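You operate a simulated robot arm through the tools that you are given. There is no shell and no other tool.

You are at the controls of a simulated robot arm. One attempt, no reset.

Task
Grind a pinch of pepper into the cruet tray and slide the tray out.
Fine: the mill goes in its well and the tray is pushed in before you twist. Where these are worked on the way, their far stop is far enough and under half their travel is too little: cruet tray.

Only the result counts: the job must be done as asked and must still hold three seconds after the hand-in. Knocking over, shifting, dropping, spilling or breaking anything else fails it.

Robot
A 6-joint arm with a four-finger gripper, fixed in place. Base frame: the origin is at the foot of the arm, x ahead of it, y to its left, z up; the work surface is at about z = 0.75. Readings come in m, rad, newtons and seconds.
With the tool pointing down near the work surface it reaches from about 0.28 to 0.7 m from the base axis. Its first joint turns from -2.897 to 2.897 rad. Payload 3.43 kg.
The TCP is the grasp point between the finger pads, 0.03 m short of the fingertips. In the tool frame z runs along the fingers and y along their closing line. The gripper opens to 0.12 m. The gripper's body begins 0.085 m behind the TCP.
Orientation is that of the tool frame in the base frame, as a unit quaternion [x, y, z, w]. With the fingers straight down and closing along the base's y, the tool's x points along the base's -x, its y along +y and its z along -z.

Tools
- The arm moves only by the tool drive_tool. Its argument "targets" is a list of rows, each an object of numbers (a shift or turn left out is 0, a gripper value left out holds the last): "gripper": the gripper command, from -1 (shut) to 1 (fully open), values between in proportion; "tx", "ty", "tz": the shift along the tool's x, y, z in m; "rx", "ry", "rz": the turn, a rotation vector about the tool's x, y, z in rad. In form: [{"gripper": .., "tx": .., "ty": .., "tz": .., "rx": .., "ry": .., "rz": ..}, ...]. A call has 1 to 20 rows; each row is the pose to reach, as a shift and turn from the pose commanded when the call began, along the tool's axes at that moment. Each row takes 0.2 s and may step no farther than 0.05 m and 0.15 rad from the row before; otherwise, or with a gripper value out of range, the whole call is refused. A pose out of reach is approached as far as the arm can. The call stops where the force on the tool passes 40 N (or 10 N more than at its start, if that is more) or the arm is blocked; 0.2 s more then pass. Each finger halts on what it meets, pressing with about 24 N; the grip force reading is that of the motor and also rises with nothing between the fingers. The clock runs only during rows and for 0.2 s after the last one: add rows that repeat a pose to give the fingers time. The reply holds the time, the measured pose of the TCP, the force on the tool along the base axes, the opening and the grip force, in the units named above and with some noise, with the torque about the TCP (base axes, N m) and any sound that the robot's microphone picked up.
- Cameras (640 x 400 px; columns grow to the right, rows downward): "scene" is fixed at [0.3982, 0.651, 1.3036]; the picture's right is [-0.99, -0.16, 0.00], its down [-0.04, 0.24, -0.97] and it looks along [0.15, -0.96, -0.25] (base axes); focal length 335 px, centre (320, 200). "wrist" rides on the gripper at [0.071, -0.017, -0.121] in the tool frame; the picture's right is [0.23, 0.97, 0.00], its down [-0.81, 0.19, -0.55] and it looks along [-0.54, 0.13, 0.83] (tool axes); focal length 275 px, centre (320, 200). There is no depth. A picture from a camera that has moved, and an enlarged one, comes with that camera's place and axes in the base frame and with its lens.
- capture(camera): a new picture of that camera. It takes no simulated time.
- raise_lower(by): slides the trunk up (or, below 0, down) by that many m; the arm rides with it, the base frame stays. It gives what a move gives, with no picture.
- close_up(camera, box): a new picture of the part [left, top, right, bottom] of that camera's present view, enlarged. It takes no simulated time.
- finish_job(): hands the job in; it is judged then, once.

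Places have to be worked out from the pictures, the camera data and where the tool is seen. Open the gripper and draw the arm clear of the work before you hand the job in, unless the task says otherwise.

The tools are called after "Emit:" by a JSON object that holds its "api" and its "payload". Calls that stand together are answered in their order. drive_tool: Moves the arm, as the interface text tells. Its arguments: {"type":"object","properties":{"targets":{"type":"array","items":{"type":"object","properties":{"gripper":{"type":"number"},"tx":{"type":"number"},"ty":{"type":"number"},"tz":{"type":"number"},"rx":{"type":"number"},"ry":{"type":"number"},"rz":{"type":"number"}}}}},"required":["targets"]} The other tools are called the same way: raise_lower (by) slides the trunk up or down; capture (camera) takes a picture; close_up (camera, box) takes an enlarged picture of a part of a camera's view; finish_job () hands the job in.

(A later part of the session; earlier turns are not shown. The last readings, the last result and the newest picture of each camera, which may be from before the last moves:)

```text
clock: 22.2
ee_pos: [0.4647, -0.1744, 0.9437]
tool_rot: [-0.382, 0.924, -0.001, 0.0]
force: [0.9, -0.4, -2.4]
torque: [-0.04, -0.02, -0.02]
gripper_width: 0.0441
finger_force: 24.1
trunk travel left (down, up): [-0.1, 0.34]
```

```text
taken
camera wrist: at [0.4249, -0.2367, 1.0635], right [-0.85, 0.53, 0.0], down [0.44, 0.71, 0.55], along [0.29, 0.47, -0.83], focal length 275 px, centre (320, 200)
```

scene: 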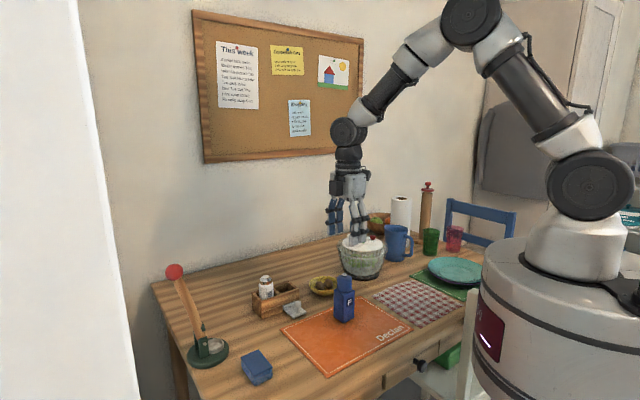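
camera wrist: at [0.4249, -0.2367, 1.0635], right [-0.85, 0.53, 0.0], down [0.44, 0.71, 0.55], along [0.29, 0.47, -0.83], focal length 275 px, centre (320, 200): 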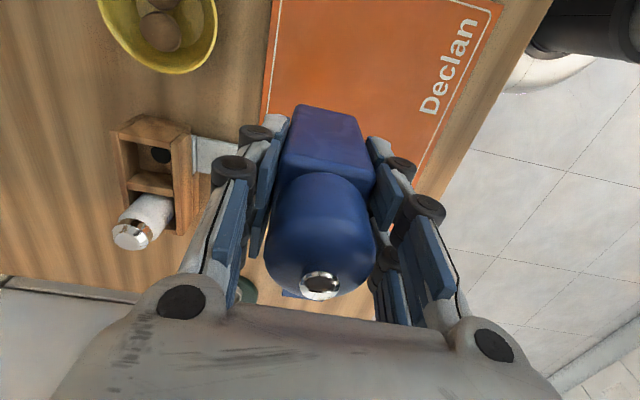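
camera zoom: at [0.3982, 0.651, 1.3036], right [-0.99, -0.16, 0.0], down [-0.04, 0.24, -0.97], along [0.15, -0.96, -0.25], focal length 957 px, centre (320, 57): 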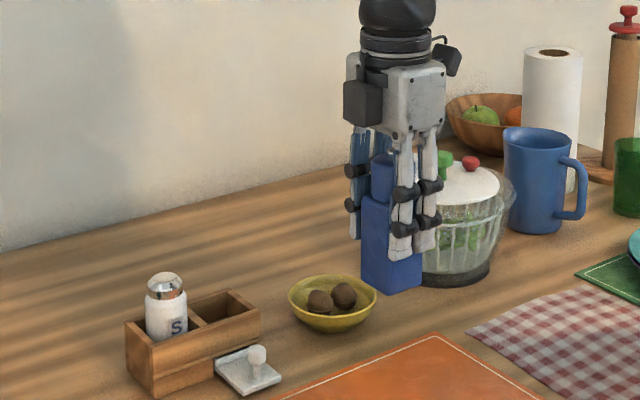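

The mill is firmly held with about 2.4 N of weight. From several views the well centre is (0.6455,-0.221), about 48–49 mm square at 44.5°, so I carry the mill over it at this height.

Emit:
{"api": "drive_tool", "payload": {"targets": [{"tx": -0.015, "ty": -0.026}, {"tx": -0.031, "ty": -0.053}, {"tx": -0.047, "ty": -0.08}, {"tx": -0.063, "ty": -0.107}, {"tx": -0.079, "ty": -0.134}, {"tx": -0.0945, "ty": -0.1609}, {"tx": -0.0945, "ty": -0.1609}]}}

Emit:
{"api": "capture", "payload": {"camera": "wrist"}}

Emit:
{"api": "close_up", "payload": {"camera": "scene", "box": [224, 200, 384, 320]}}

```text
clock: 23.8
ee_pos: [0.645, -0.2228, 0.9427]
tool_rot: [-0.382, 0.924, -0.001, 0.001]
force: [0.0, 0.2, -2.7]
torque: [-0.01, -0.01, 0.04]
gripper_width: 0.0437
finger_force: 23.8
trunk travel left (down, up): [-0.1, 0.34]
```

```text
taken
camera wrist: at [0.6057, -0.2847, 1.0637], right [-0.85, 0.53, 0.0], down [0.44, 0.71, 0.55], along [0.29, 0.47, -0.83], focal length 275 px, centre (320, 200)
```

wrist: 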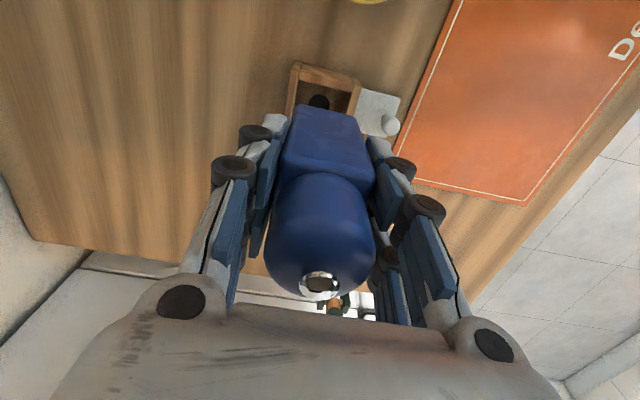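

```text
3.33 times, centred on (304, 260) of scene
camera zoom: at [0.3982, 0.651, 1.3036], right [-0.99, -0.16, 0.0], down [-0.04, 0.24, -0.97], along [0.15, -0.96, -0.25], focal length 1117 px, centre (373, 0)
```

zoom: 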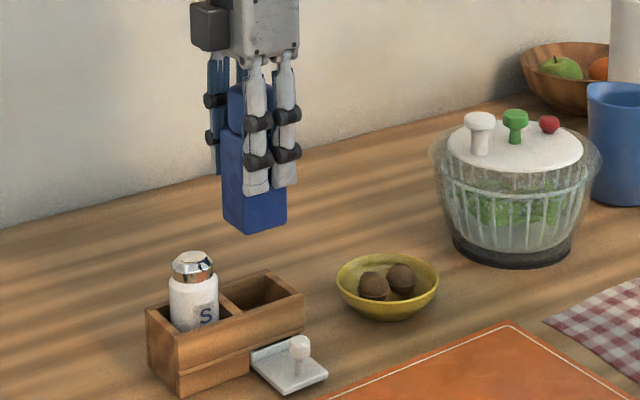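

The mill hangs over the well region. I zoom in on the wrist view to compare the mill's bottom edge with the well's rim.

Emit:
{"api": "close_up", "payload": {"camera": "wrist", "box": [270, 50, 398, 140]}}

Emit:
{"api": "close_up", "payload": {"camera": "scene", "box": [256, 245, 336, 325]}}

```text
4.44 times, centred on (334, 95) of wrist
camera zoom: at [0.6057, -0.2847, 1.0637], right [-0.85, 0.53, 0.0], down [0.44, 0.71, 0.55], along [0.29, 0.47, -0.83], focal length 1224 px, centre (258, 667)
```

zoom: 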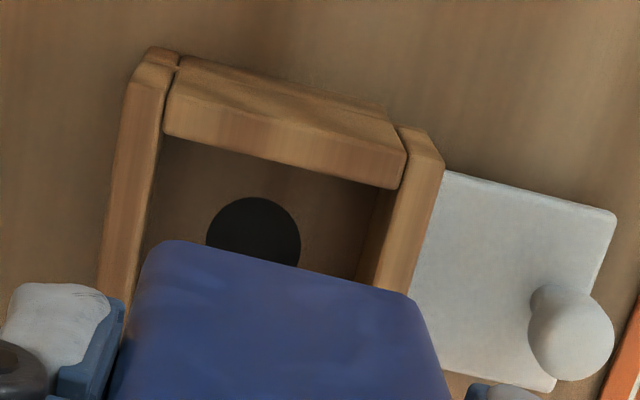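

```text
5.00 times, centred on (296, 285) of scene
camera zoom: at [0.3982, 0.651, 1.3036], right [-0.99, -0.16, 0.0], down [-0.04, 0.24, -0.97], along [0.15, -0.96, -0.25], focal length 1675 px, centre (440, -225)
```

zoom: 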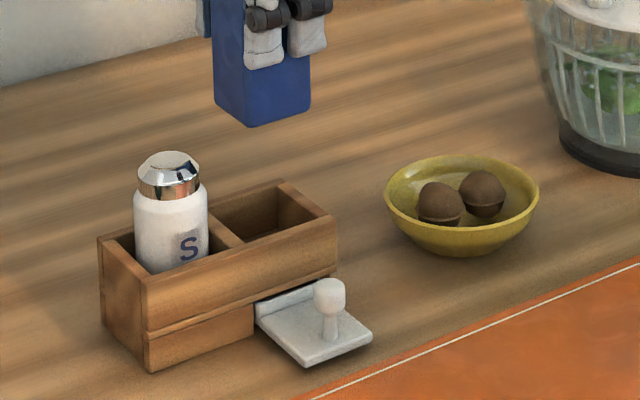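

By vision the mill's centre (0.6453,-0.2208) and the well's centre (0.6451,-0.2209) agree, with yaw matching to about 1°. I lower until the mill's foot is about 10 mm above the rim and re-check.

Emit:
{"api": "drive_tool", "payload": {"targets": [{"tz": 0.02}, {"tz": 0.04}, {"tz": 0.054}, {"tz": 0.054}]}}

Emit:
{"api": "close_up", "payload": {"camera": "wrist", "box": [270, 50, 398, 140]}}

Emit:
{"api": "close_up", "payload": {"camera": "scene", "box": [240, 245, 336, 325]}}

```text
clock: 24.8
ee_pos: [0.6441, -0.2234, 0.8894]
tool_rot: [-0.382, 0.924, 0.0, 0.001]
force: [-0.3, -0.2, -1.2]
torque: [0.03, -0.02, -0.03]
gripper_width: 0.0436
finger_force: 23.9
trunk travel left (down, up): [-0.1, 0.34]
```

```text
4.44 times, centred on (334, 95) of wrist
camera zoom: at [0.6054, -0.2845, 1.0101], right [-0.85, 0.53, 0.0], down [0.44, 0.71, 0.55], along [0.29, 0.47, -0.83], focal length 1224 px, centre (258, 667)
```

zoom: 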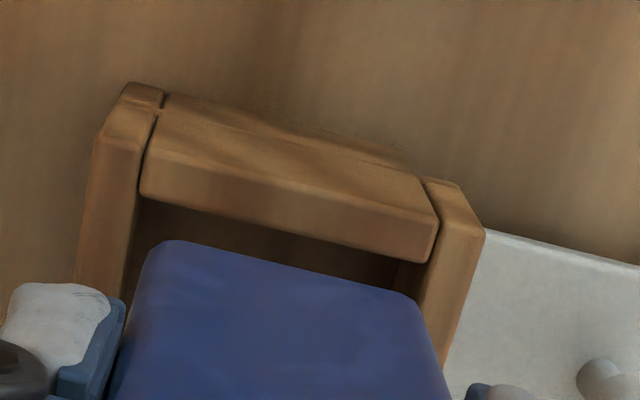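

```text
5.00 times, centred on (288, 285) of scene
camera zoom: at [0.3982, 0.651, 1.3036], right [-0.99, -0.16, 0.0], down [-0.04, 0.24, -0.97], along [0.15, -0.96, -0.25], focal length 1675 px, centre (480, -225)
```

zoom: 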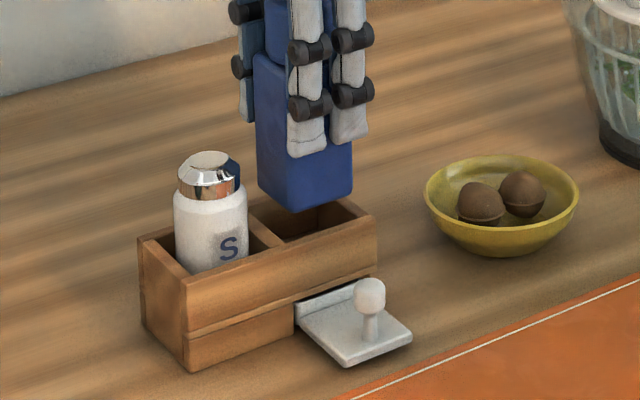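

The near face clears the end wall by about 2.5–3.4 mm and the lateral offset is under 1 mm, which suits the roughly 2.5 mm clearance each side. I lower slowly into the well.

Emit:
{"api": "drive_tool", "payload": {"targets": [{"tz": 0.005}, {"tz": 0.009}, {"tz": 0.013}, {"tz": 0.016}, {"tz": 0.019}, {"tz": 0.022}, {"tz": 0.025}, {"tz": 0.025}]}}

Emit:
{"api": "close_up", "payload": {"camera": "wrist", "box": [270, 50, 398, 140]}}

Emit:
{"api": "close_up", "payload": {"camera": "scene", "box": [240, 245, 336, 325]}}

```text
clock: 26.6
ee_pos: [0.6455, -0.2228, 0.8648]
tool_rot: [-0.382, 0.924, -0.001, 0.0]
force: [-0.3, -0.3, -2.3]
torque: [0.02, 0.01, -0.03]
gripper_width: 0.0434
finger_force: 24.1
trunk travel left (down, up): [-0.1, 0.34]
```

```text
4.44 times, centred on (334, 95) of wrist
camera zoom: at [0.6053, -0.2845, 0.9849], right [-0.85, 0.53, 0.0], down [0.44, 0.71, 0.55], along [0.29, 0.47, -0.83], focal length 1224 px, centre (258, 667)
```

zoom: 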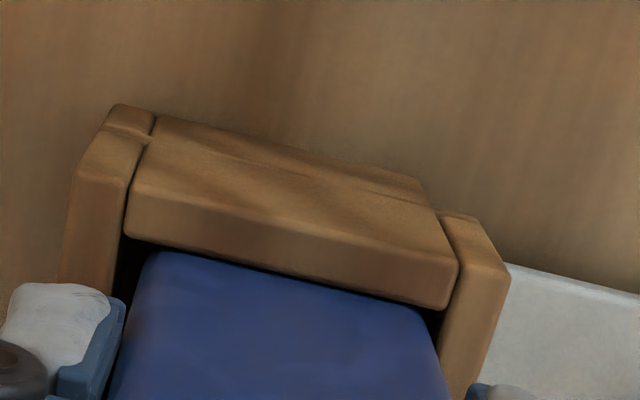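

```text
5.00 times, centred on (288, 285) of scene
camera zoom: at [0.3982, 0.651, 1.3036], right [-0.99, -0.16, 0.0], down [-0.04, 0.24, -0.97], along [0.15, -0.96, -0.25], focal length 1675 px, centre (480, -225)
```

zoom: 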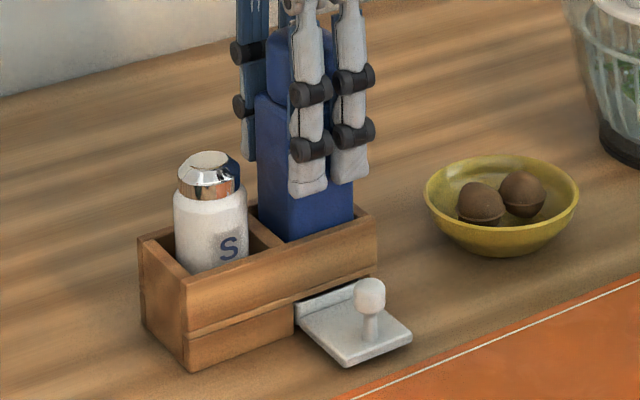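

The foot is inside the well and the only load is the mill's weight. I keep lowering in small steps to feel the floor.

Emit:
{"api": "drive_tool", "payload": {"targets": [{"tz": 0.003}, {"tz": 0.006}, {"tz": 0.009}, {"tz": 0.012}, {"tz": 0.014}, {"tz": 0.014}]}}

Emit:
{"api": "close_up", "payload": {"camera": "scene", "box": [240, 245, 336, 325]}}

```text
clock: 28.0
ee_pos: [0.6467, -0.2231, 0.8509]
tool_rot: [-0.381, 0.924, -0.001, 0.0]
force: [0.0, 0.4, -2.1]
torque: [-0.01, 0.0, 0.0]
gripper_width: 0.0435
finger_force: 24.1
trunk travel left (down, up): [-0.1, 0.34]
```

```text
5.00 times, centred on (288, 285) of scene
camera zoom: at [0.3982, 0.651, 1.3036], right [-0.99, -0.16, 0.0], down [-0.04, 0.24, -0.97], along [0.15, -0.96, -0.25], focal length 1675 px, centre (480, -225)
```

zoom: 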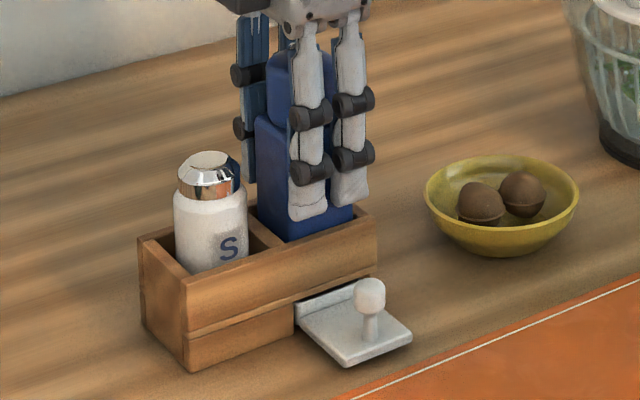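

Still no floor contact, and the fingertips are about 15 mm above the rim. I continue in 1.5 mm steps.

Emit:
{"api": "drive_tool", "payload": {"targets": [{"tz": 0.0015}, {"tz": 0.003}, {"tz": 0.0045}, {"tz": 0.006}, {"tz": 0.007}, {"tz": 0.007}]}}

Emit:
{"api": "close_up", "payload": {"camera": "scene", "box": [240, 245, 336, 325]}}

```text
clock: 29.4
ee_pos: [0.646, -0.2226, 0.8466]
tool_rot: [-0.382, 0.924, -0.002, 0.002]
force: [-2.5, 2.6, 18.1]
torque: [-0.14, 0.39, -0.03]
gripper_width: 0.0438
finger_force: 23.9
trunk travel left (down, up): [-0.1, 0.34]
```

```text
5.00 times, centred on (288, 285) of scene
camera zoom: at [0.3982, 0.651, 1.3036], right [-0.99, -0.16, 0.0], down [-0.04, 0.24, -0.97], along [0.15, -0.96, -0.25], focal length 1675 px, centre (480, -225)
```

zoom: 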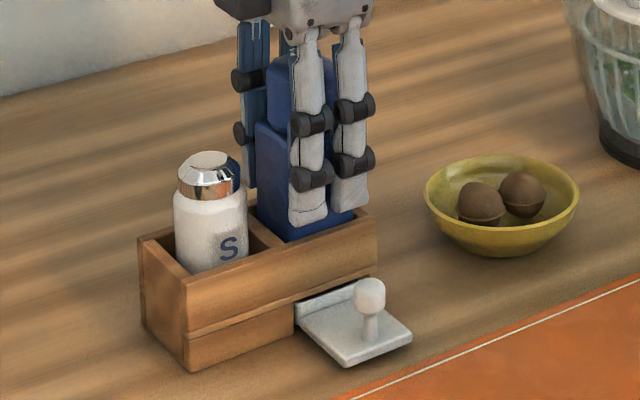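

The floor is felt at TCP z=0.8466 with 18 N up, so the mill's foot is at about 0.775 as expected. I ease the load off and open the fingers.

Emit:
{"api": "drive_tool", "payload": {"targets": [{"tz": -0.002}, {"tz": -0.002, "gripper": 0.2}, {"tz": -0.002}, {"tz": -0.002}, {"tz": -0.002}]}}

Emit:
{"api": "close_up", "payload": {"camera": "scene", "box": [224, 205, 352, 325]}}

Emit:
{"api": "capture", "payload": {"camera": "wrist"}}

```text
clock: 30.6
ee_pos: [0.6451, -0.2224, 0.8454]
tool_rot: [-0.381, 0.924, -0.001, 0.0]
force: [-0.8, 0.2, 0.1]
torque: [-0.02, 0.02, -0.03]
gripper_width: 0.0717
finger_force: 0.0
trunk travel left (down, up): [-0.1, 0.34]
```

```text
3.33 times, centred on (288, 265) of scene
camera zoom: at [0.3982, 0.651, 1.3036], right [-0.99, -0.16, 0.0], down [-0.04, 0.24, -0.97], along [0.15, -0.96, -0.25], focal length 1117 px, centre (427, -17)
```

zoom: 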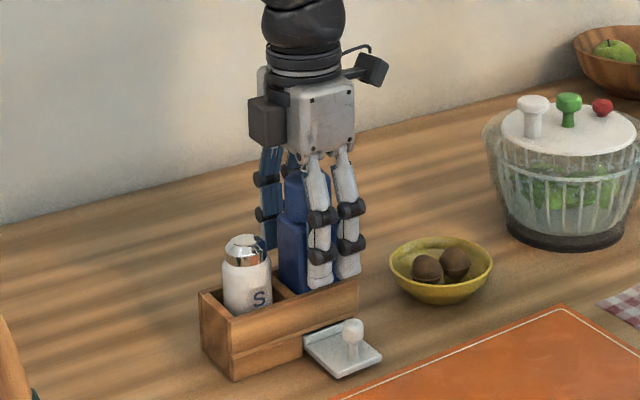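

```text
taken
camera wrist: at [0.6056, -0.2845, 0.9663], right [-0.85, 0.53, 0.0], down [0.44, 0.71, 0.55], along [0.29, 0.47, -0.83], focal length 275 px, centre (320, 200)
```

wrist: 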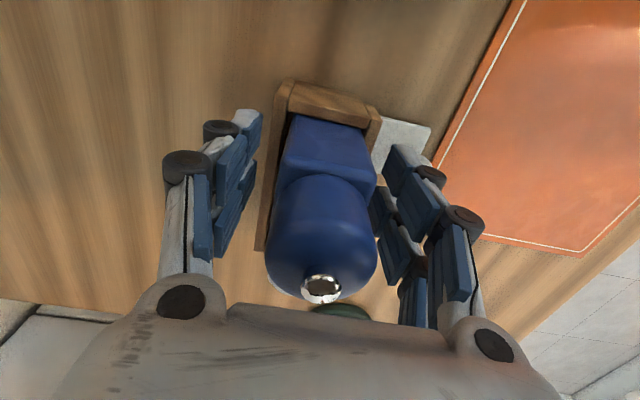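

The mill stands in its well, released. I raise the fingers to the head, keeping the tips just above the body top at z≈0.857, and close on the head only.

Emit:
{"api": "drive_tool", "payload": {"targets": [{"gripper": 0.2, "tz": -0.02}, {"tz": -0.04}, {"tz": -0.051}, {"tz": -0.051}]}}

Emit:
{"api": "close_up", "payload": {"camera": "scene", "box": [240, 215, 352, 310]}}

Emit:
{"api": "capture", "payload": {"camera": "wrist"}}

```text
clock: 31.6
ee_pos: [0.6456, -0.2224, 0.8978]
tool_rot: [-0.383, 0.924, -0.001, 0.0]
force: [-0.8, 0.0, -0.8]
torque: [0.01, 0.04, -0.01]
gripper_width: 0.0719
finger_force: 0.1
trunk travel left (down, up): [-0.1, 0.34]
```

```text
4.21 times, centred on (296, 262) of scene
camera zoom: at [0.3982, 0.651, 1.3036], right [-0.99, -0.16, 0.0], down [-0.04, 0.24, -0.97], along [0.15, -0.96, -0.25], focal length 1411 px, centre (421, -63)
```

zoom: 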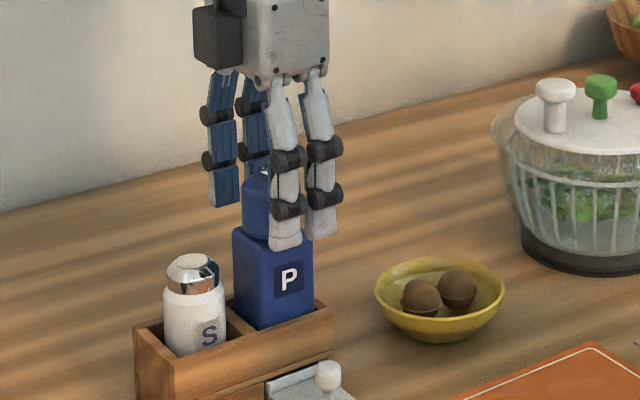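

```text
taken
camera wrist: at [0.6053, -0.2848, 1.0182], right [-0.85, 0.53, 0.0], down [0.44, 0.71, 0.55], along [0.29, 0.47, -0.83], focal length 275 px, centre (320, 200)
```

wrist: 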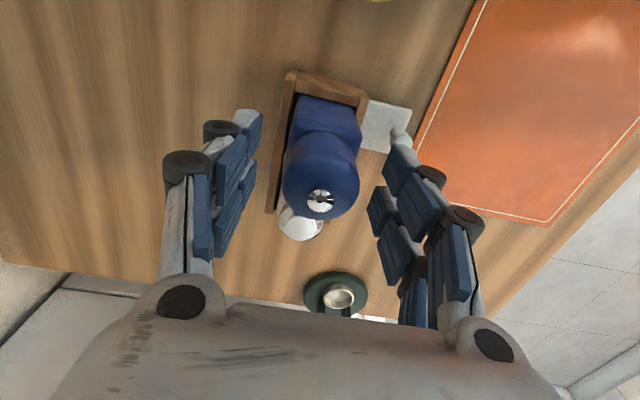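

The button sits exactly at the expected (320,200), so the tool is centred on the head. I drop 2 mm and close.

Emit:
{"api": "drive_tool", "payload": {"targets": [{"tz": 0.002, "gripper": 0.2}, {"tz": 0.002, "gripper": -1}, {"tz": 0.002, "gripper": -1}, {"tz": 0.002, "gripper": -1}, {"tz": 0.002, "gripper": -1}, {"tz": 0.002, "gripper": -1}]}}

Emit:
{"api": "close_up", "payload": {"camera": "scene", "box": [240, 215, 352, 310]}}

Emit:
{"api": "capture", "payload": {"camera": "wrist"}}

```text
clock: 33.0
ee_pos: [0.6458, -0.2238, 0.8964]
tool_rot: [-0.382, 0.924, -0.001, 0.001]
force: [-0.5, 0.4, -0.3]
torque: [0.05, -0.03, -0.06]
gripper_width: 0.0391
finger_force: 24.1
trunk travel left (down, up): [-0.1, 0.34]
```

```text
4.21 times, centred on (296, 262) of scene
camera zoom: at [0.3982, 0.651, 1.3036], right [-0.99, -0.16, 0.0], down [-0.04, 0.24, -0.97], along [0.15, -0.96, -0.25], focal length 1411 px, centre (421, -63)
```

zoom: 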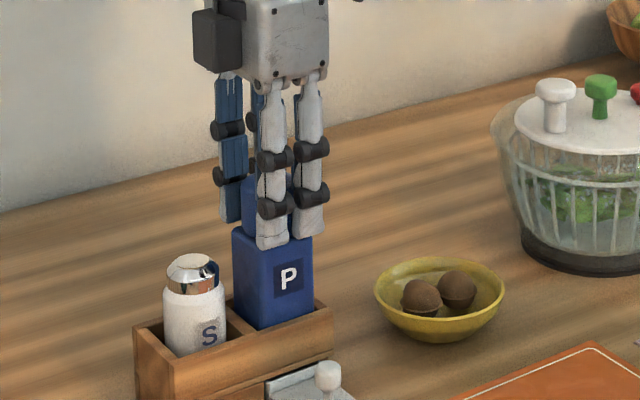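

```text
taken
camera wrist: at [0.6057, -0.2848, 1.0158], right [-0.85, 0.53, 0.0], down [0.44, 0.71, 0.55], along [0.29, 0.47, -0.83], focal length 275 px, centre (320, 200)
```

wrist: 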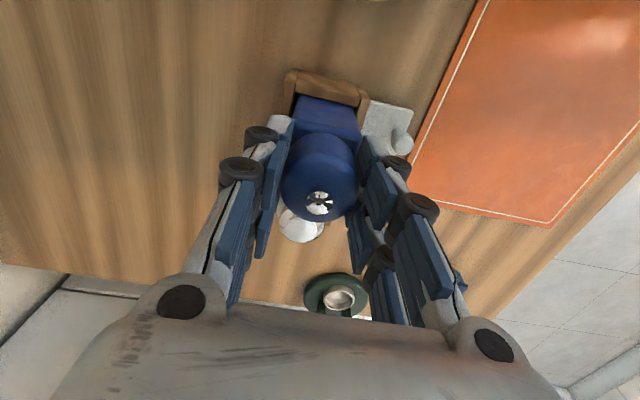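

The head is gripped at 39 mm and the tool carries no side load. I twist in small steps and listen for grinding.

Emit:
{"api": "drive_tool", "payload": {"targets": [{"rz": 0.08}, {"rz": 0.16}, {"rz": 0.24}, {"rz": 0.32}, {"rz": 0.4}, {"rz": 0.48}, {"rz": 0.56}]}}

Emit:
{"api": "close_up", "payload": {"camera": "scene", "box": [240, 215, 352, 310]}}

Emit:
{"api": "capture", "payload": {"camera": "wrist"}}

```text
clock: 34.6
ee_pos: [0.6461, -0.2223, 0.8962]
tool_rot: [-0.11, 0.994, -0.001, 0.002]
force: [1.5, 1.3, 5.5]
torque: [-0.1, -0.17, 0.04]
gripper_width: 0.0387
finger_force: 24.4
trunk travel left (down, up): [-0.1, 0.34]
```

```text
4.21 times, centred on (296, 262) of scene
camera zoom: at [0.3982, 0.651, 1.3036], right [-0.99, -0.16, 0.0], down [-0.04, 0.24, -0.97], along [0.15, -0.96, -0.25], focal length 1411 px, centre (421, -63)
```

zoom: 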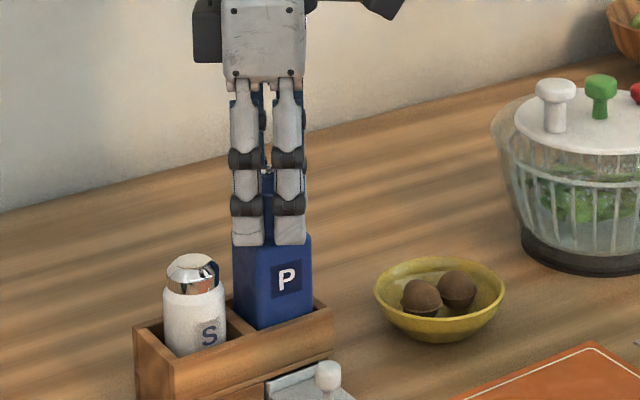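

```text
taken
camera wrist: at [0.5784, -0.2542, 1.0156], right [-0.44, 0.9, 0.0], down [0.75, 0.37, 0.55], along [0.5, 0.24, -0.83], focal length 275 px, centre (320, 200)
```

wrist: 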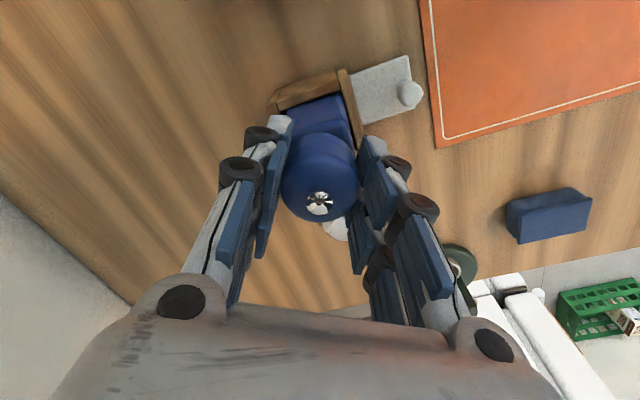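

The fingers turned 0.56 rad with the body still seated, and there is no sound yet. I keep twisting the same way.

Emit:
{"api": "drive_tool", "payload": {"targets": [{"rz": 0.09}, {"rz": 0.18}, {"rz": 0.27}, {"rz": 0.36}, {"rz": 0.45}, {"rz": 0.54}, {"rz": 0.63}, {"rz": 0.72}, {"rz": 0.81}]}}

Emit:
{"api": "close_up", "payload": {"camera": "scene", "box": [240, 215, 352, 310]}}

Emit:
{"api": "capture", "payload": {"camera": "wrist"}}

```text
clock: 36.6
ee_pos: [0.6458, -0.2223, 0.8951]
tool_rot: [0.29, 0.957, -0.001, 0.0]
force: [-2.2, 1.2, 9.6]
torque: [0.11, 0.48, -0.01]
gripper_width: 0.0388
finger_force: 24.6
trunk travel left (down, up): [-0.1, 0.34]
```

```text
4.21 times, centred on (296, 262) of scene
camera zoom: at [0.3982, 0.651, 1.3036], right [-0.99, -0.16, 0.0], down [-0.04, 0.24, -0.97], along [0.15, -0.96, -0.25], focal length 1411 px, centre (421, -63)
```

zoom: 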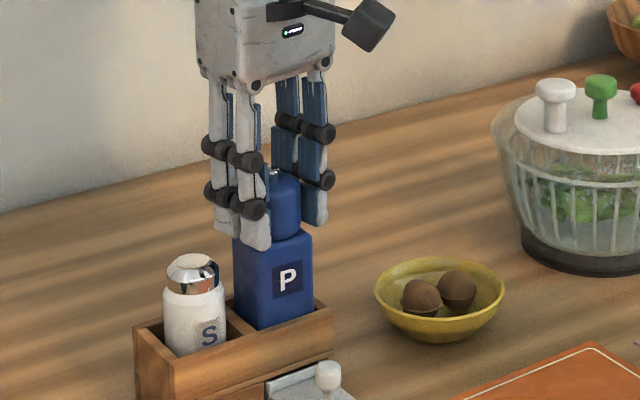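

```text
taken
camera wrist: at [0.5751, -0.1961, 1.0153], right [0.35, 0.94, 0.0], down [0.78, -0.29, 0.55], along [0.52, -0.19, -0.83], focal length 275 px, centre (320, 200)
```

wrist: 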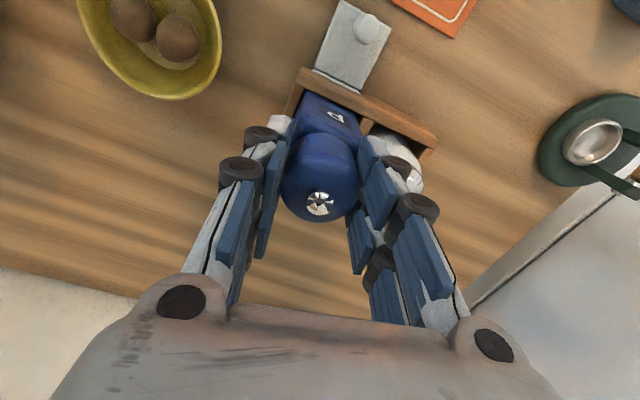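

No sound after about 1.37 rad and almost no torque about z, so the head seems to turn freely with the fingers. I continue in the same direction, still clear of the shaker.

Emit:
{"api": "drive_tool", "payload": {"targets": [{"rz": 0.09}, {"rz": 0.18}, {"rz": 0.27}, {"rz": 0.36}, {"rz": 0.45}, {"rz": 0.54}, {"rz": 0.63}, {"rz": 0.72}, {"rz": 0.81}]}}

Emit:
{"api": "close_up", "payload": {"camera": "scene", "box": [240, 215, 352, 310]}}

Emit:
{"api": "close_up", "payload": {"camera": "wrist", "box": [250, 80, 390, 230]}}

```text
clock: 38.6
ee_pos: [0.6454, -0.2233, 0.8962]
tool_rot: [0.643, 0.765, 0.001, 0.002]
force: [-1.3, 3.1, 5.3]
torque: [0.17, 0.04, 0.01]
gripper_width: 0.0389
finger_force: 23.9
trunk travel left (down, up): [-0.1, 0.34]
```

```text
4.21 times, centred on (296, 262) of scene
camera zoom: at [0.3982, 0.651, 1.3036], right [-0.99, -0.16, 0.0], down [-0.04, 0.24, -0.97], along [0.15, -0.96, -0.25], focal length 1411 px, centre (421, -63)
```

zoom: 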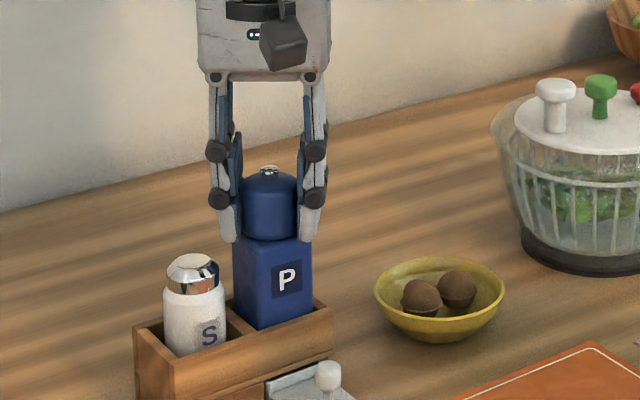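

```text
2.67 times, centred on (320, 155) of wrist
camera zoom: at [0.6155, -0.1545, 1.0152], right [0.92, 0.39, 0.0], down [0.33, -0.76, 0.55], along [0.22, -0.51, -0.83], focal length 734 px, centre (320, 320)
```

zoom: 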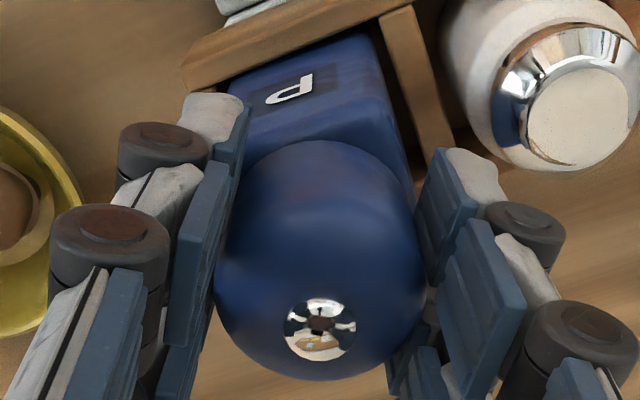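

Still silent after 2.2 rad this way, with the body seated and upright. I twist back the other way through the whole range and listen again.

Emit:
{"api": "drive_tool", "payload": {"targets": [{"rz": -0.11}, {"rz": -0.22}, {"rz": -0.33}, {"rz": -0.44}, {"rz": -0.55}, {"rz": -0.66}, {"rz": -0.77}, {"rz": -0.88}, {"rz": -0.99}, {"rz": -1.1}]}}

Emit:
{"api": "close_up", "payload": {"camera": "wrist", "box": [250, 80, 390, 230]}}

```text
clock: 40.8
ee_pos: [0.6454, -0.2246, 0.896]
tool_rot: [0.147, 0.989, 0.0, 0.0]
force: [2.2, -1.5, 3.8]
torque: [-0.02, -0.28, -0.03]
gripper_width: 0.0388
finger_force: 24.2
trunk travel left (down, up): [-0.1, 0.34]
```

```text
2.67 times, centred on (320, 155) of wrist
camera zoom: at [0.5712, -0.2175, 1.0152], right [0.06, 1.0, 0.0], down [0.83, -0.05, 0.55], along [0.55, -0.04, -0.83], focal length 734 px, centre (320, 320)
```

zoom: 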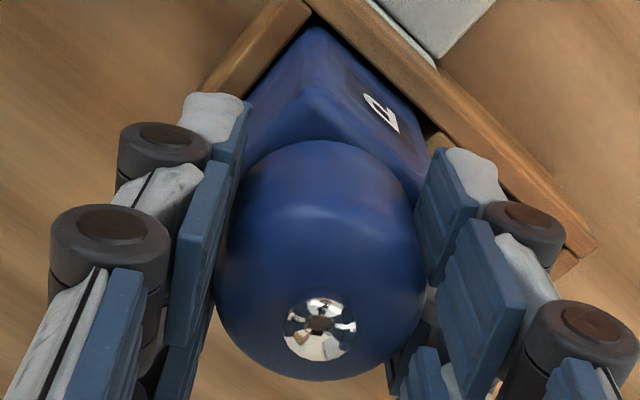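

Again silent, with torque about z near zero both ways and the body not turning, so the head is following the fingers. I finish the return stroke to my starting yaw.

Emit:
{"api": "drive_tool", "payload": {"targets": [{"rz": -0.11}, {"rz": -0.22}, {"rz": -0.33}, {"rz": -0.44}, {"rz": -0.55}, {"rz": -0.66}, {"rz": -0.77}, {"rz": -0.88}, {"rz": -0.99}, {"rz": -1.085}]}}

Emit:
{"api": "close_up", "payload": {"camera": "wrist", "box": [250, 60, 430, 230]}}

Emit:
{"api": "close_up", "payload": {"camera": "scene", "box": [240, 215, 352, 325]}}

```text
clock: 43.0
ee_pos: [0.6455, -0.2227, 0.8949]
tool_rot: [-0.385, 0.923, -0.002, 0.0]
force: [0.3, 0.5, 8.2]
torque: [0.24, -0.06, 0.0]
gripper_width: 0.0385
finger_force: 23.7
trunk travel left (down, up): [-0.1, 0.34]
```

```text
2.35 times, centred on (340, 145) of wrist
camera zoom: at [0.6058, -0.2847, 1.0153], right [-0.85, 0.52, 0.0], down [0.43, 0.71, 0.55], along [0.29, 0.47, -0.83], focal length 648 px, centre (273, 329)
```

zoom: 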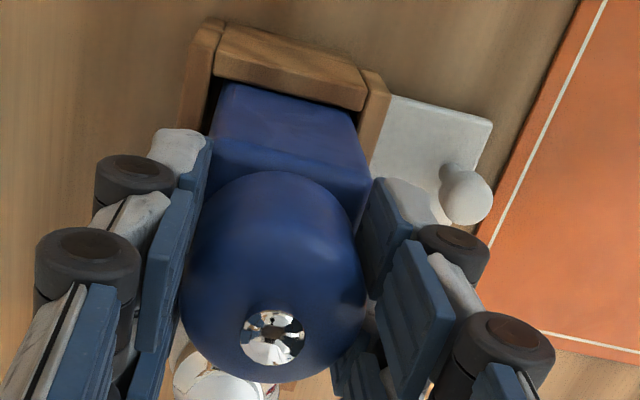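

```text
3.64 times, centred on (296, 270) of scene
camera zoom: at [0.3982, 0.651, 1.3036], right [-0.99, -0.16, 0.0], down [-0.04, 0.24, -0.97], along [0.15, -0.96, -0.25], focal length 1218 px, centre (407, -54)
```

zoom: 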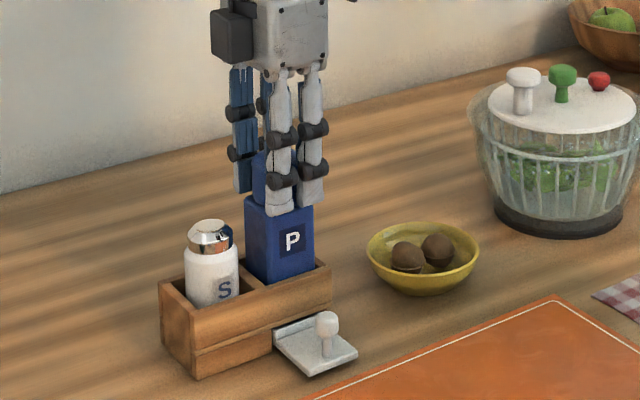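

The body never turned and everything is still upright. I make one more clockwise stroke of about 1.4 rad so the head also ends turned from its start, easing up 1 mm to drop the 8 N down-press.

Emit:
{"api": "drive_tool", "payload": {"targets": [{"tz": -0.001}, {"tz": -0.001, "rz": 0.1}, {"tz": -0.001, "rz": 0.2}, {"tz": -0.001, "rz": 0.3}, {"tz": -0.001, "rz": 0.4}, {"tz": -0.001, "rz": 0.5}, {"tz": -0.001, "rz": 0.6}, {"tz": -0.001, "rz": 0.7}, {"tz": -0.001, "rz": 0.8}, {"tz": -0.001, "rz": 0.9}, {"tz": -0.001, "rz": 1.0}, {"tz": -0.001, "rz": 1.1}, {"tz": -0.001, "rz": 1.2}, {"tz": -0.001, "rz": 1.3}, {"tz": -0.001, "rz": 1.4}]}}

Emit:
{"api": "close_up", "payload": {"camera": "scene", "box": [240, 215, 352, 325]}}

Emit:
{"api": "close_up", "payload": {"camera": "wrist", "box": [250, 0, 430, 120]}}

```text
clock: 46.2
ee_pos: [0.646, -0.2232, 0.8963]
tool_rot: [0.302, 0.953, -0.001, 0.001]
force: [1.2, 1.8, -0.1]
torque: [0.2, -0.1, 0.02]
gripper_width: 0.0386
finger_force: 24.1
trunk travel left (down, up): [-0.1, 0.34]
```

```text
3.64 times, centred on (296, 270) of scene
camera zoom: at [0.3982, 0.651, 1.3036], right [-0.99, -0.16, 0.0], down [-0.04, 0.24, -0.97], along [0.15, -0.96, -0.25], focal length 1218 px, centre (407, -54)
```

zoom: 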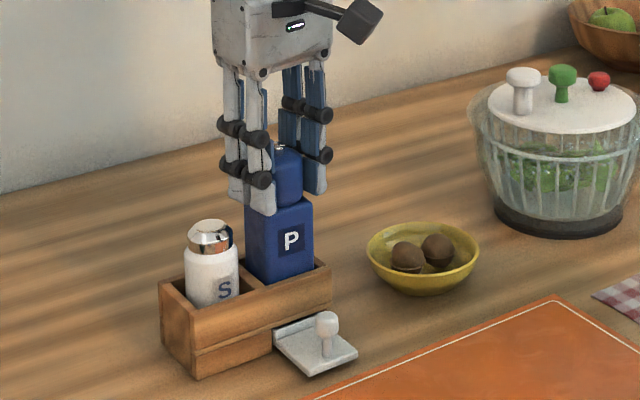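

```text
3.33 times, centred on (340, 60) of wrist
camera zoom: at [0.5762, -0.1947, 1.0159], right [0.37, 0.93, 0.0], down [0.77, -0.31, 0.55], along [0.51, -0.21, -0.83], focal length 918 px, centre (253, 667)
```

zoom: 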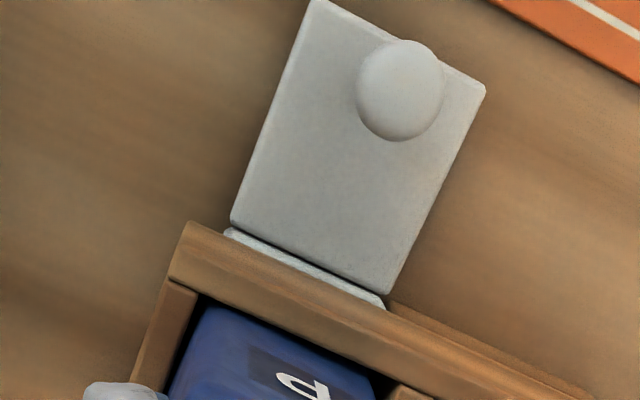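

The stroke is done with the mill still seated. I open just enough to free the head, lift clear above the button, then move over the tray knob at 45°.

Emit:
{"api": "drive_tool", "payload": {"targets": [{"gripper": -0.13}, {"gripper": -0.13}, {"gripper": -0.13}, {"tz": -0.03}, {"tz": -0.065}, {"tz": -0.095}, {"tz": -0.095, "tx": 0.025, "ty": 0.005, "rz": 0.057}, {"tz": -0.095, "tx": 0.05, "ty": 0.01, "rz": 0.114, "gripper": 0.1}, {"tz": -0.095, "tx": 0.0753, "ty": 0.0155, "rz": 0.171}, {"tz": -0.095, "tx": 0.0753, "ty": 0.0155, "rz": 0.171}]}}

Emit:
{"api": "capture", "payload": {"camera": "wrist"}}

Emit:
{"api": "close_up", "payload": {"camera": "scene", "box": [240, 205, 352, 325]}}

```text
clock: 48.4
ee_pos: [0.5921, -0.1654, 0.9909]
tool_rot: [0.381, 0.925, 0.0, 0.001]
force: [-0.5, -0.1, 0.3]
torque: [-0.01, 0.0, -0.01]
gripper_width: 0.0659
finger_force: 0.1
trunk travel left (down, up): [-0.1, 0.34]
```

```text
taken
camera wrist: at [0.5288, -0.1255, 1.1098], right [0.52, 0.85, 0.0], down [0.71, -0.44, 0.55], along [0.47, -0.29, -0.83], focal length 275 px, centre (320, 200)
```

wrist: 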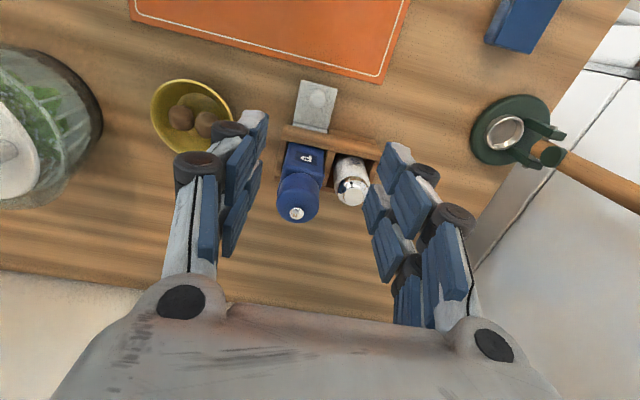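

```text
3.33 times, centred on (296, 265) of scene
camera zoom: at [0.3982, 0.651, 1.3036], right [-0.99, -0.16, 0.0], down [-0.04, 0.24, -0.97], along [0.15, -0.96, -0.25], focal length 1117 px, centre (400, -17)
```

zoom: 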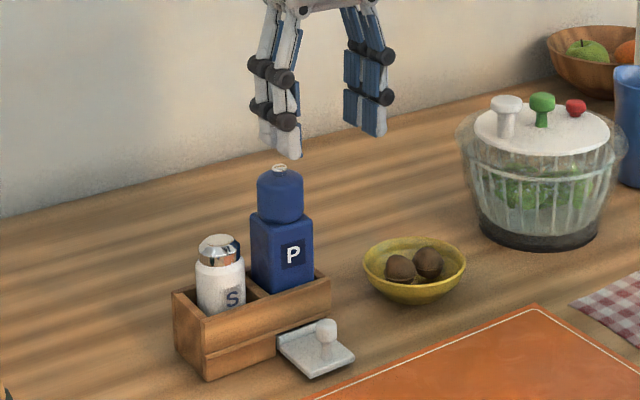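

The mill stands free in its well. I zoom in on the knob to align before descending.

Emit:
{"api": "close_up", "payload": {"camera": "wrist", "box": [280, 70, 360, 140]}}

Emit:
{"api": "close_up", "payload": {"camera": "wrist", "box": [260, 130, 388, 230]}}

```text
5.71 times, centred on (320, 105) of wrist
camera zoom: at [0.5288, -0.1255, 1.1098], right [0.52, 0.85, 0.0], down [0.71, -0.44, 0.55], along [0.47, -0.29, -0.83], focal length 1573 px, centre (320, 743)
```

zoom: 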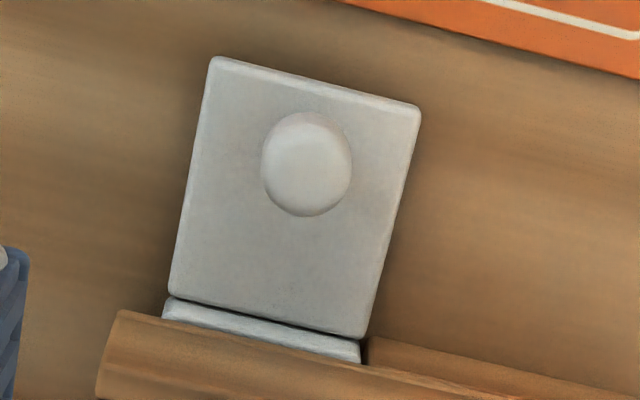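

```text
4.00 times, centred on (324, 180) of wrist
camera zoom: at [0.5288, -0.1255, 1.1098], right [0.52, 0.85, 0.0], down [0.71, -0.44, 0.55], along [0.47, -0.29, -0.83], focal length 1101 px, centre (304, 280)
```

zoom: 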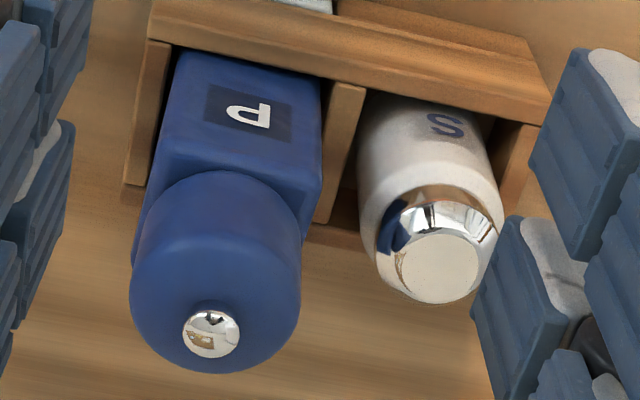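

The knob lies about 3.5 mm toward -tool x and 2 mm toward -tool y of my axis, near (0.593,-0.168). I correct for that and descend, leaving about 5 cm between the tool plane and the mill.

Emit:
{"api": "drive_tool", "payload": {"targets": [{"gripper": 0.1, "tx": -0.0035, "ty": -0.0015, "tz": 0.035}, {"tx": -0.0035, "ty": -0.0015, "tz": 0.07}, {"tx": -0.0035, "ty": -0.0015, "tz": 0.105}, {"tx": -0.0035, "ty": -0.0015, "tz": 0.135}, {"tx": -0.0035, "ty": -0.0015, "tz": 0.165}, {"tx": -0.0035, "ty": -0.0015, "tz": 0.185}, {"tx": -0.0035, "ty": -0.0015, "tz": 0.194}, {"tx": -0.0035, "ty": -0.0015, "tz": 0.194}]}}

Emit:
{"api": "close_up", "payload": {"camera": "scene", "box": [240, 205, 368, 325]}}

Emit:
{"api": "capture", "payload": {"camera": "wrist"}}

```text
clock: 50.2
ee_pos: [0.5966, -0.1712, 0.797]
tool_rot: [0.381, 0.925, 0.0, 0.0]
force: [0.2, 0.2, 0.0]
torque: [0.02, -0.01, 0.05]
gripper_width: 0.0656
finger_force: 0.1
trunk travel left (down, up): [-0.1, 0.34]
```

```text
3.33 times, centred on (304, 265) of scene
camera zoom: at [0.3982, 0.651, 1.3036], right [-0.99, -0.16, 0.0], down [-0.04, 0.24, -0.97], along [0.15, -0.96, -0.25], focal length 1117 px, centre (373, -17)
```

zoom: 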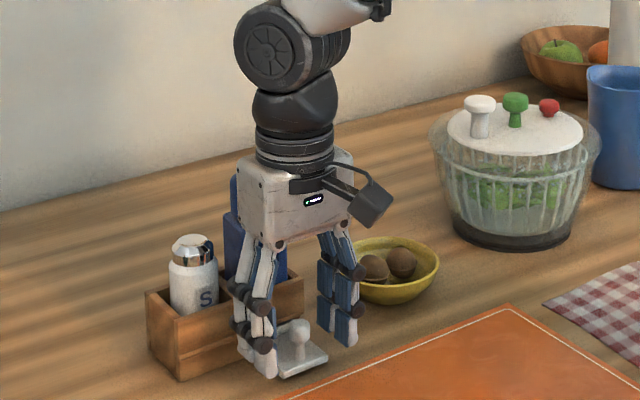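

```text
taken
camera wrist: at [0.5324, -0.1323, 0.9159], right [0.52, 0.85, 0.0], down [0.71, -0.43, 0.55], along [0.47, -0.29, -0.83], focal length 275 px, centre (320, 200)
```

wrist: 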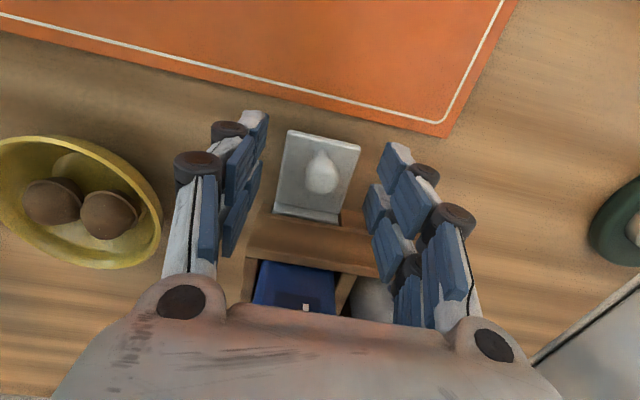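

The knob appears about 5 mm toward +tool x of the pads' centre. I shift that much outward, then close on it.

Emit:
{"api": "drive_tool", "payload": {"targets": [{"tx": 0.0045}, {"tx": 0.0045, "gripper": -1}, {"tx": 0.0045, "gripper": -1}, {"tx": 0.0045, "gripper": -1}, {"tx": 0.0045, "gripper": -1}, {"tx": 0.0045, "gripper": -1}]}}

Emit:
{"api": "close_up", "payload": {"camera": "scene", "box": [240, 205, 368, 325]}}

```text
clock: 51.6
ee_pos: [0.5924, -0.1674, 0.7959]
tool_rot: [0.381, 0.925, 0.0, 0.001]
force: [0.9, 1.4, -0.7]
torque: [-0.03, -0.03, 0.02]
gripper_width: 0.0152
finger_force: 39.4
trunk travel left (down, up): [-0.1, 0.34]
```

```text
3.33 times, centred on (304, 265) of scene
camera zoom: at [0.3982, 0.651, 1.3036], right [-0.99, -0.16, 0.0], down [-0.04, 0.24, -0.97], along [0.15, -0.96, -0.25], focal length 1117 px, centre (373, -17)
```

zoom: 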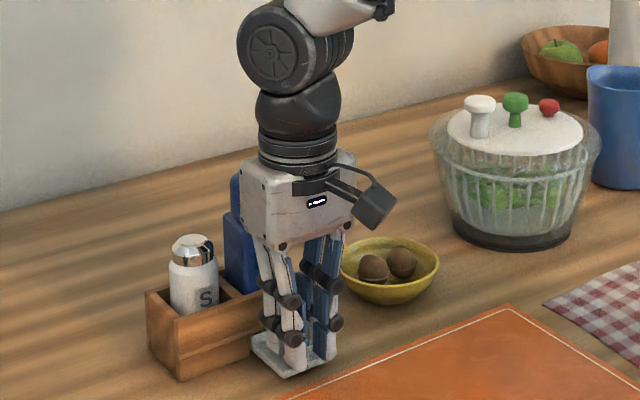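

The knob is held with almost no side load. I pull the tray out along +tool x in small steps.

Emit:
{"api": "drive_tool", "payload": {"targets": [{"tx": 0.005}, {"tx": 0.011}, {"tx": 0.017}, {"tx": 0.023}, {"tx": 0.029}, {"tx": 0.035}, {"tx": 0.04}, {"tx": 0.044}, {"tx": 0.044}]}}

Emit:
{"api": "close_up", "payload": {"camera": "scene", "box": [240, 205, 368, 325]}}

Emit:
{"api": "capture", "payload": {"camera": "wrist"}}

```text
clock: 53.6
ee_pos: [0.5618, -0.1373, 0.7963]
tool_rot: [0.381, 0.925, 0.0, 0.002]
force: [9.1, 8.2, -1.5]
torque: [0.15, -0.1, 0.01]
gripper_width: 0.0148
finger_force: 44.7
trunk travel left (down, up): [-0.1, 0.34]
```

```text
3.33 times, centred on (304, 265) of scene
camera zoom: at [0.3982, 0.651, 1.3036], right [-0.99, -0.16, 0.0], down [-0.04, 0.24, -0.97], along [0.15, -0.96, -0.25], focal length 1117 px, centre (373, -17)
```

zoom: 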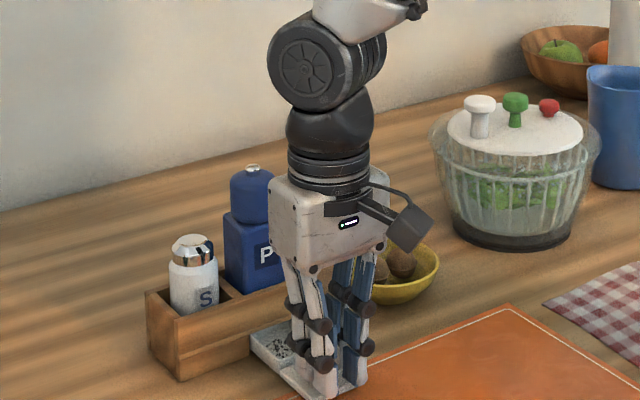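

```text
taken
camera wrist: at [0.4972, -0.0968, 0.9164], right [0.52, 0.85, 0.0], down [0.71, -0.43, 0.56], along [0.47, -0.29, -0.83], focal length 275 px, centre (320, 200)
```

wrist: 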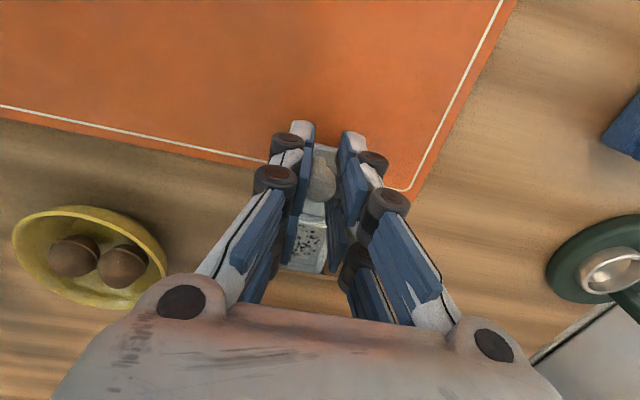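

Pepper specks are now visible in the basin, so the grinding worked. About 5 mm remain to the tray's original out position, so I ease the side load and pull gently on toward the outer stop.

Emit:
{"api": "drive_tool", "payload": {"targets": [{"tx": 0.0005, "ty": 0.001}, {"tx": 0.002, "ty": 0.001}, {"tx": 0.0035, "ty": 0.001}, {"tx": 0.005, "ty": 0.001}, {"tx": 0.0065, "ty": 0.001}, {"tx": 0.008, "ty": 0.001}]}}

Emit:
{"api": "close_up", "payload": {"camera": "scene", "box": [240, 205, 368, 325]}}

```text
clock: 55.0
ee_pos: [0.5561, -0.1297, 0.7968]
tool_rot: [0.382, 0.924, -0.001, 0.002]
force: [2.6, -4.2, 1.7]
torque: [0.2, 0.3, -0.02]
gripper_width: 0.0152
finger_force: 45.1
trunk travel left (down, up): [-0.1, 0.34]
```

```text
3.33 times, centred on (304, 265) of scene
camera zoom: at [0.3982, 0.651, 1.3036], right [-0.99, -0.16, 0.0], down [-0.04, 0.24, -0.97], along [0.15, -0.96, -0.25], focal length 1117 px, centre (373, -17)
```

zoom: 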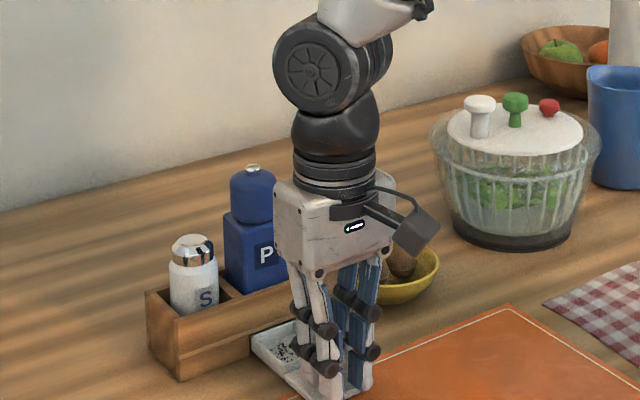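

The pull force is only about 5 N and the travel about 52 mm, at or near the original out position. I compare the tray's place with the first picture before deciding whether to pull more.

Emit:
{"api": "close_up", "payload": {"camera": "scene", "box": [240, 265, 336, 325]}}

Emit:
{"api": "capture", "payload": {"camera": "wrist"}}

```text
6.67 times, centred on (288, 295) of scene
camera zoom: at [0.3982, 0.651, 1.3036], right [-0.99, -0.16, 0.0], down [-0.04, 0.24, -0.97], along [0.15, -0.96, -0.25], focal length 2234 px, centre (533, -433)
```

zoom: 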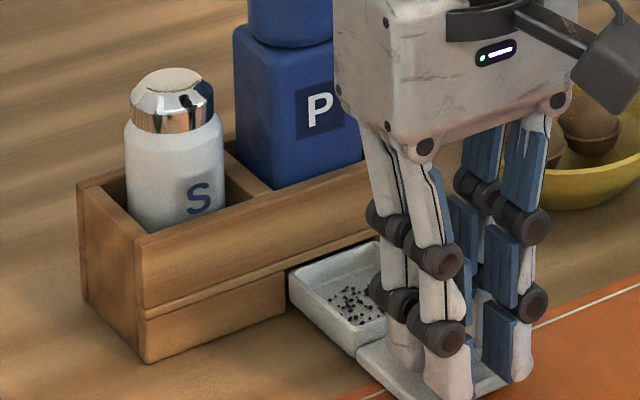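

```text
taken
camera wrist: at [0.4919, -0.0914, 0.9164], right [0.52, 0.85, 0.0], down [0.71, -0.43, 0.56], along [0.47, -0.29, -0.83], focal length 275 px, centre (320, 200)
```

wrist: 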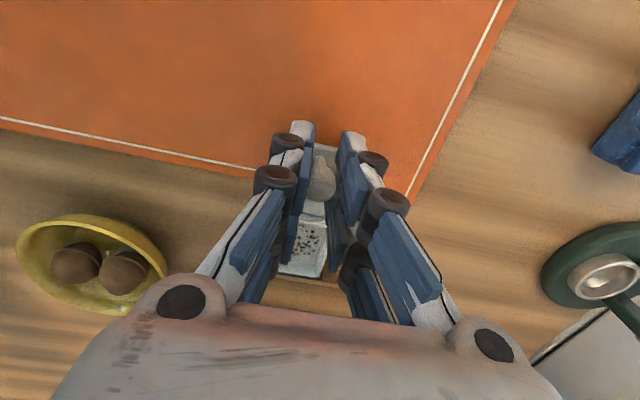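

The tray is within about 2 mm of where it started when out. I try a few millimetres more, gently, to feel whether this is the outer stop.

Emit:
{"api": "drive_tool", "payload": {"targets": [{"tx": 0.001}, {"tx": 0.002}, {"tx": 0.003}, {"tx": 0.004}]}}

Emit:
{"api": "close_up", "payload": {"camera": "scene", "box": [240, 265, 336, 325]}}

```text
clock: 56.0
ee_pos: [0.5551, -0.1302, 0.7974]
tool_rot: [0.382, 0.924, 0.0, 0.003]
force: [15.4, -23.1, -6.0]
torque: [-0.49, -0.38, -0.05]
gripper_width: 0.015
finger_force: 45.2
trunk travel left (down, up): [-0.1, 0.34]
```

```text
6.67 times, centred on (288, 295) of scene
camera zoom: at [0.3982, 0.651, 1.3036], right [-0.99, -0.16, 0.0], down [-0.04, 0.24, -0.97], along [0.15, -0.96, -0.25], focal length 2234 px, centre (533, -433)
```

zoom: 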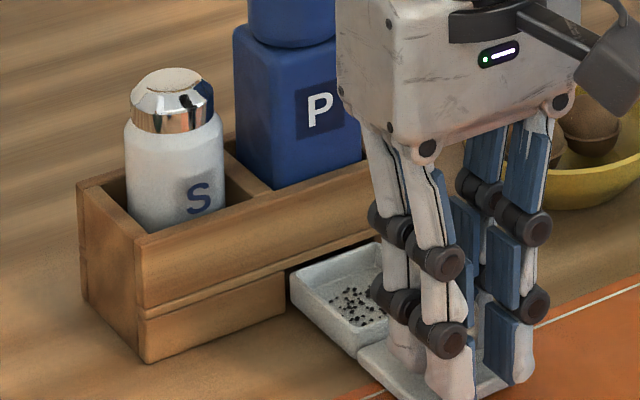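

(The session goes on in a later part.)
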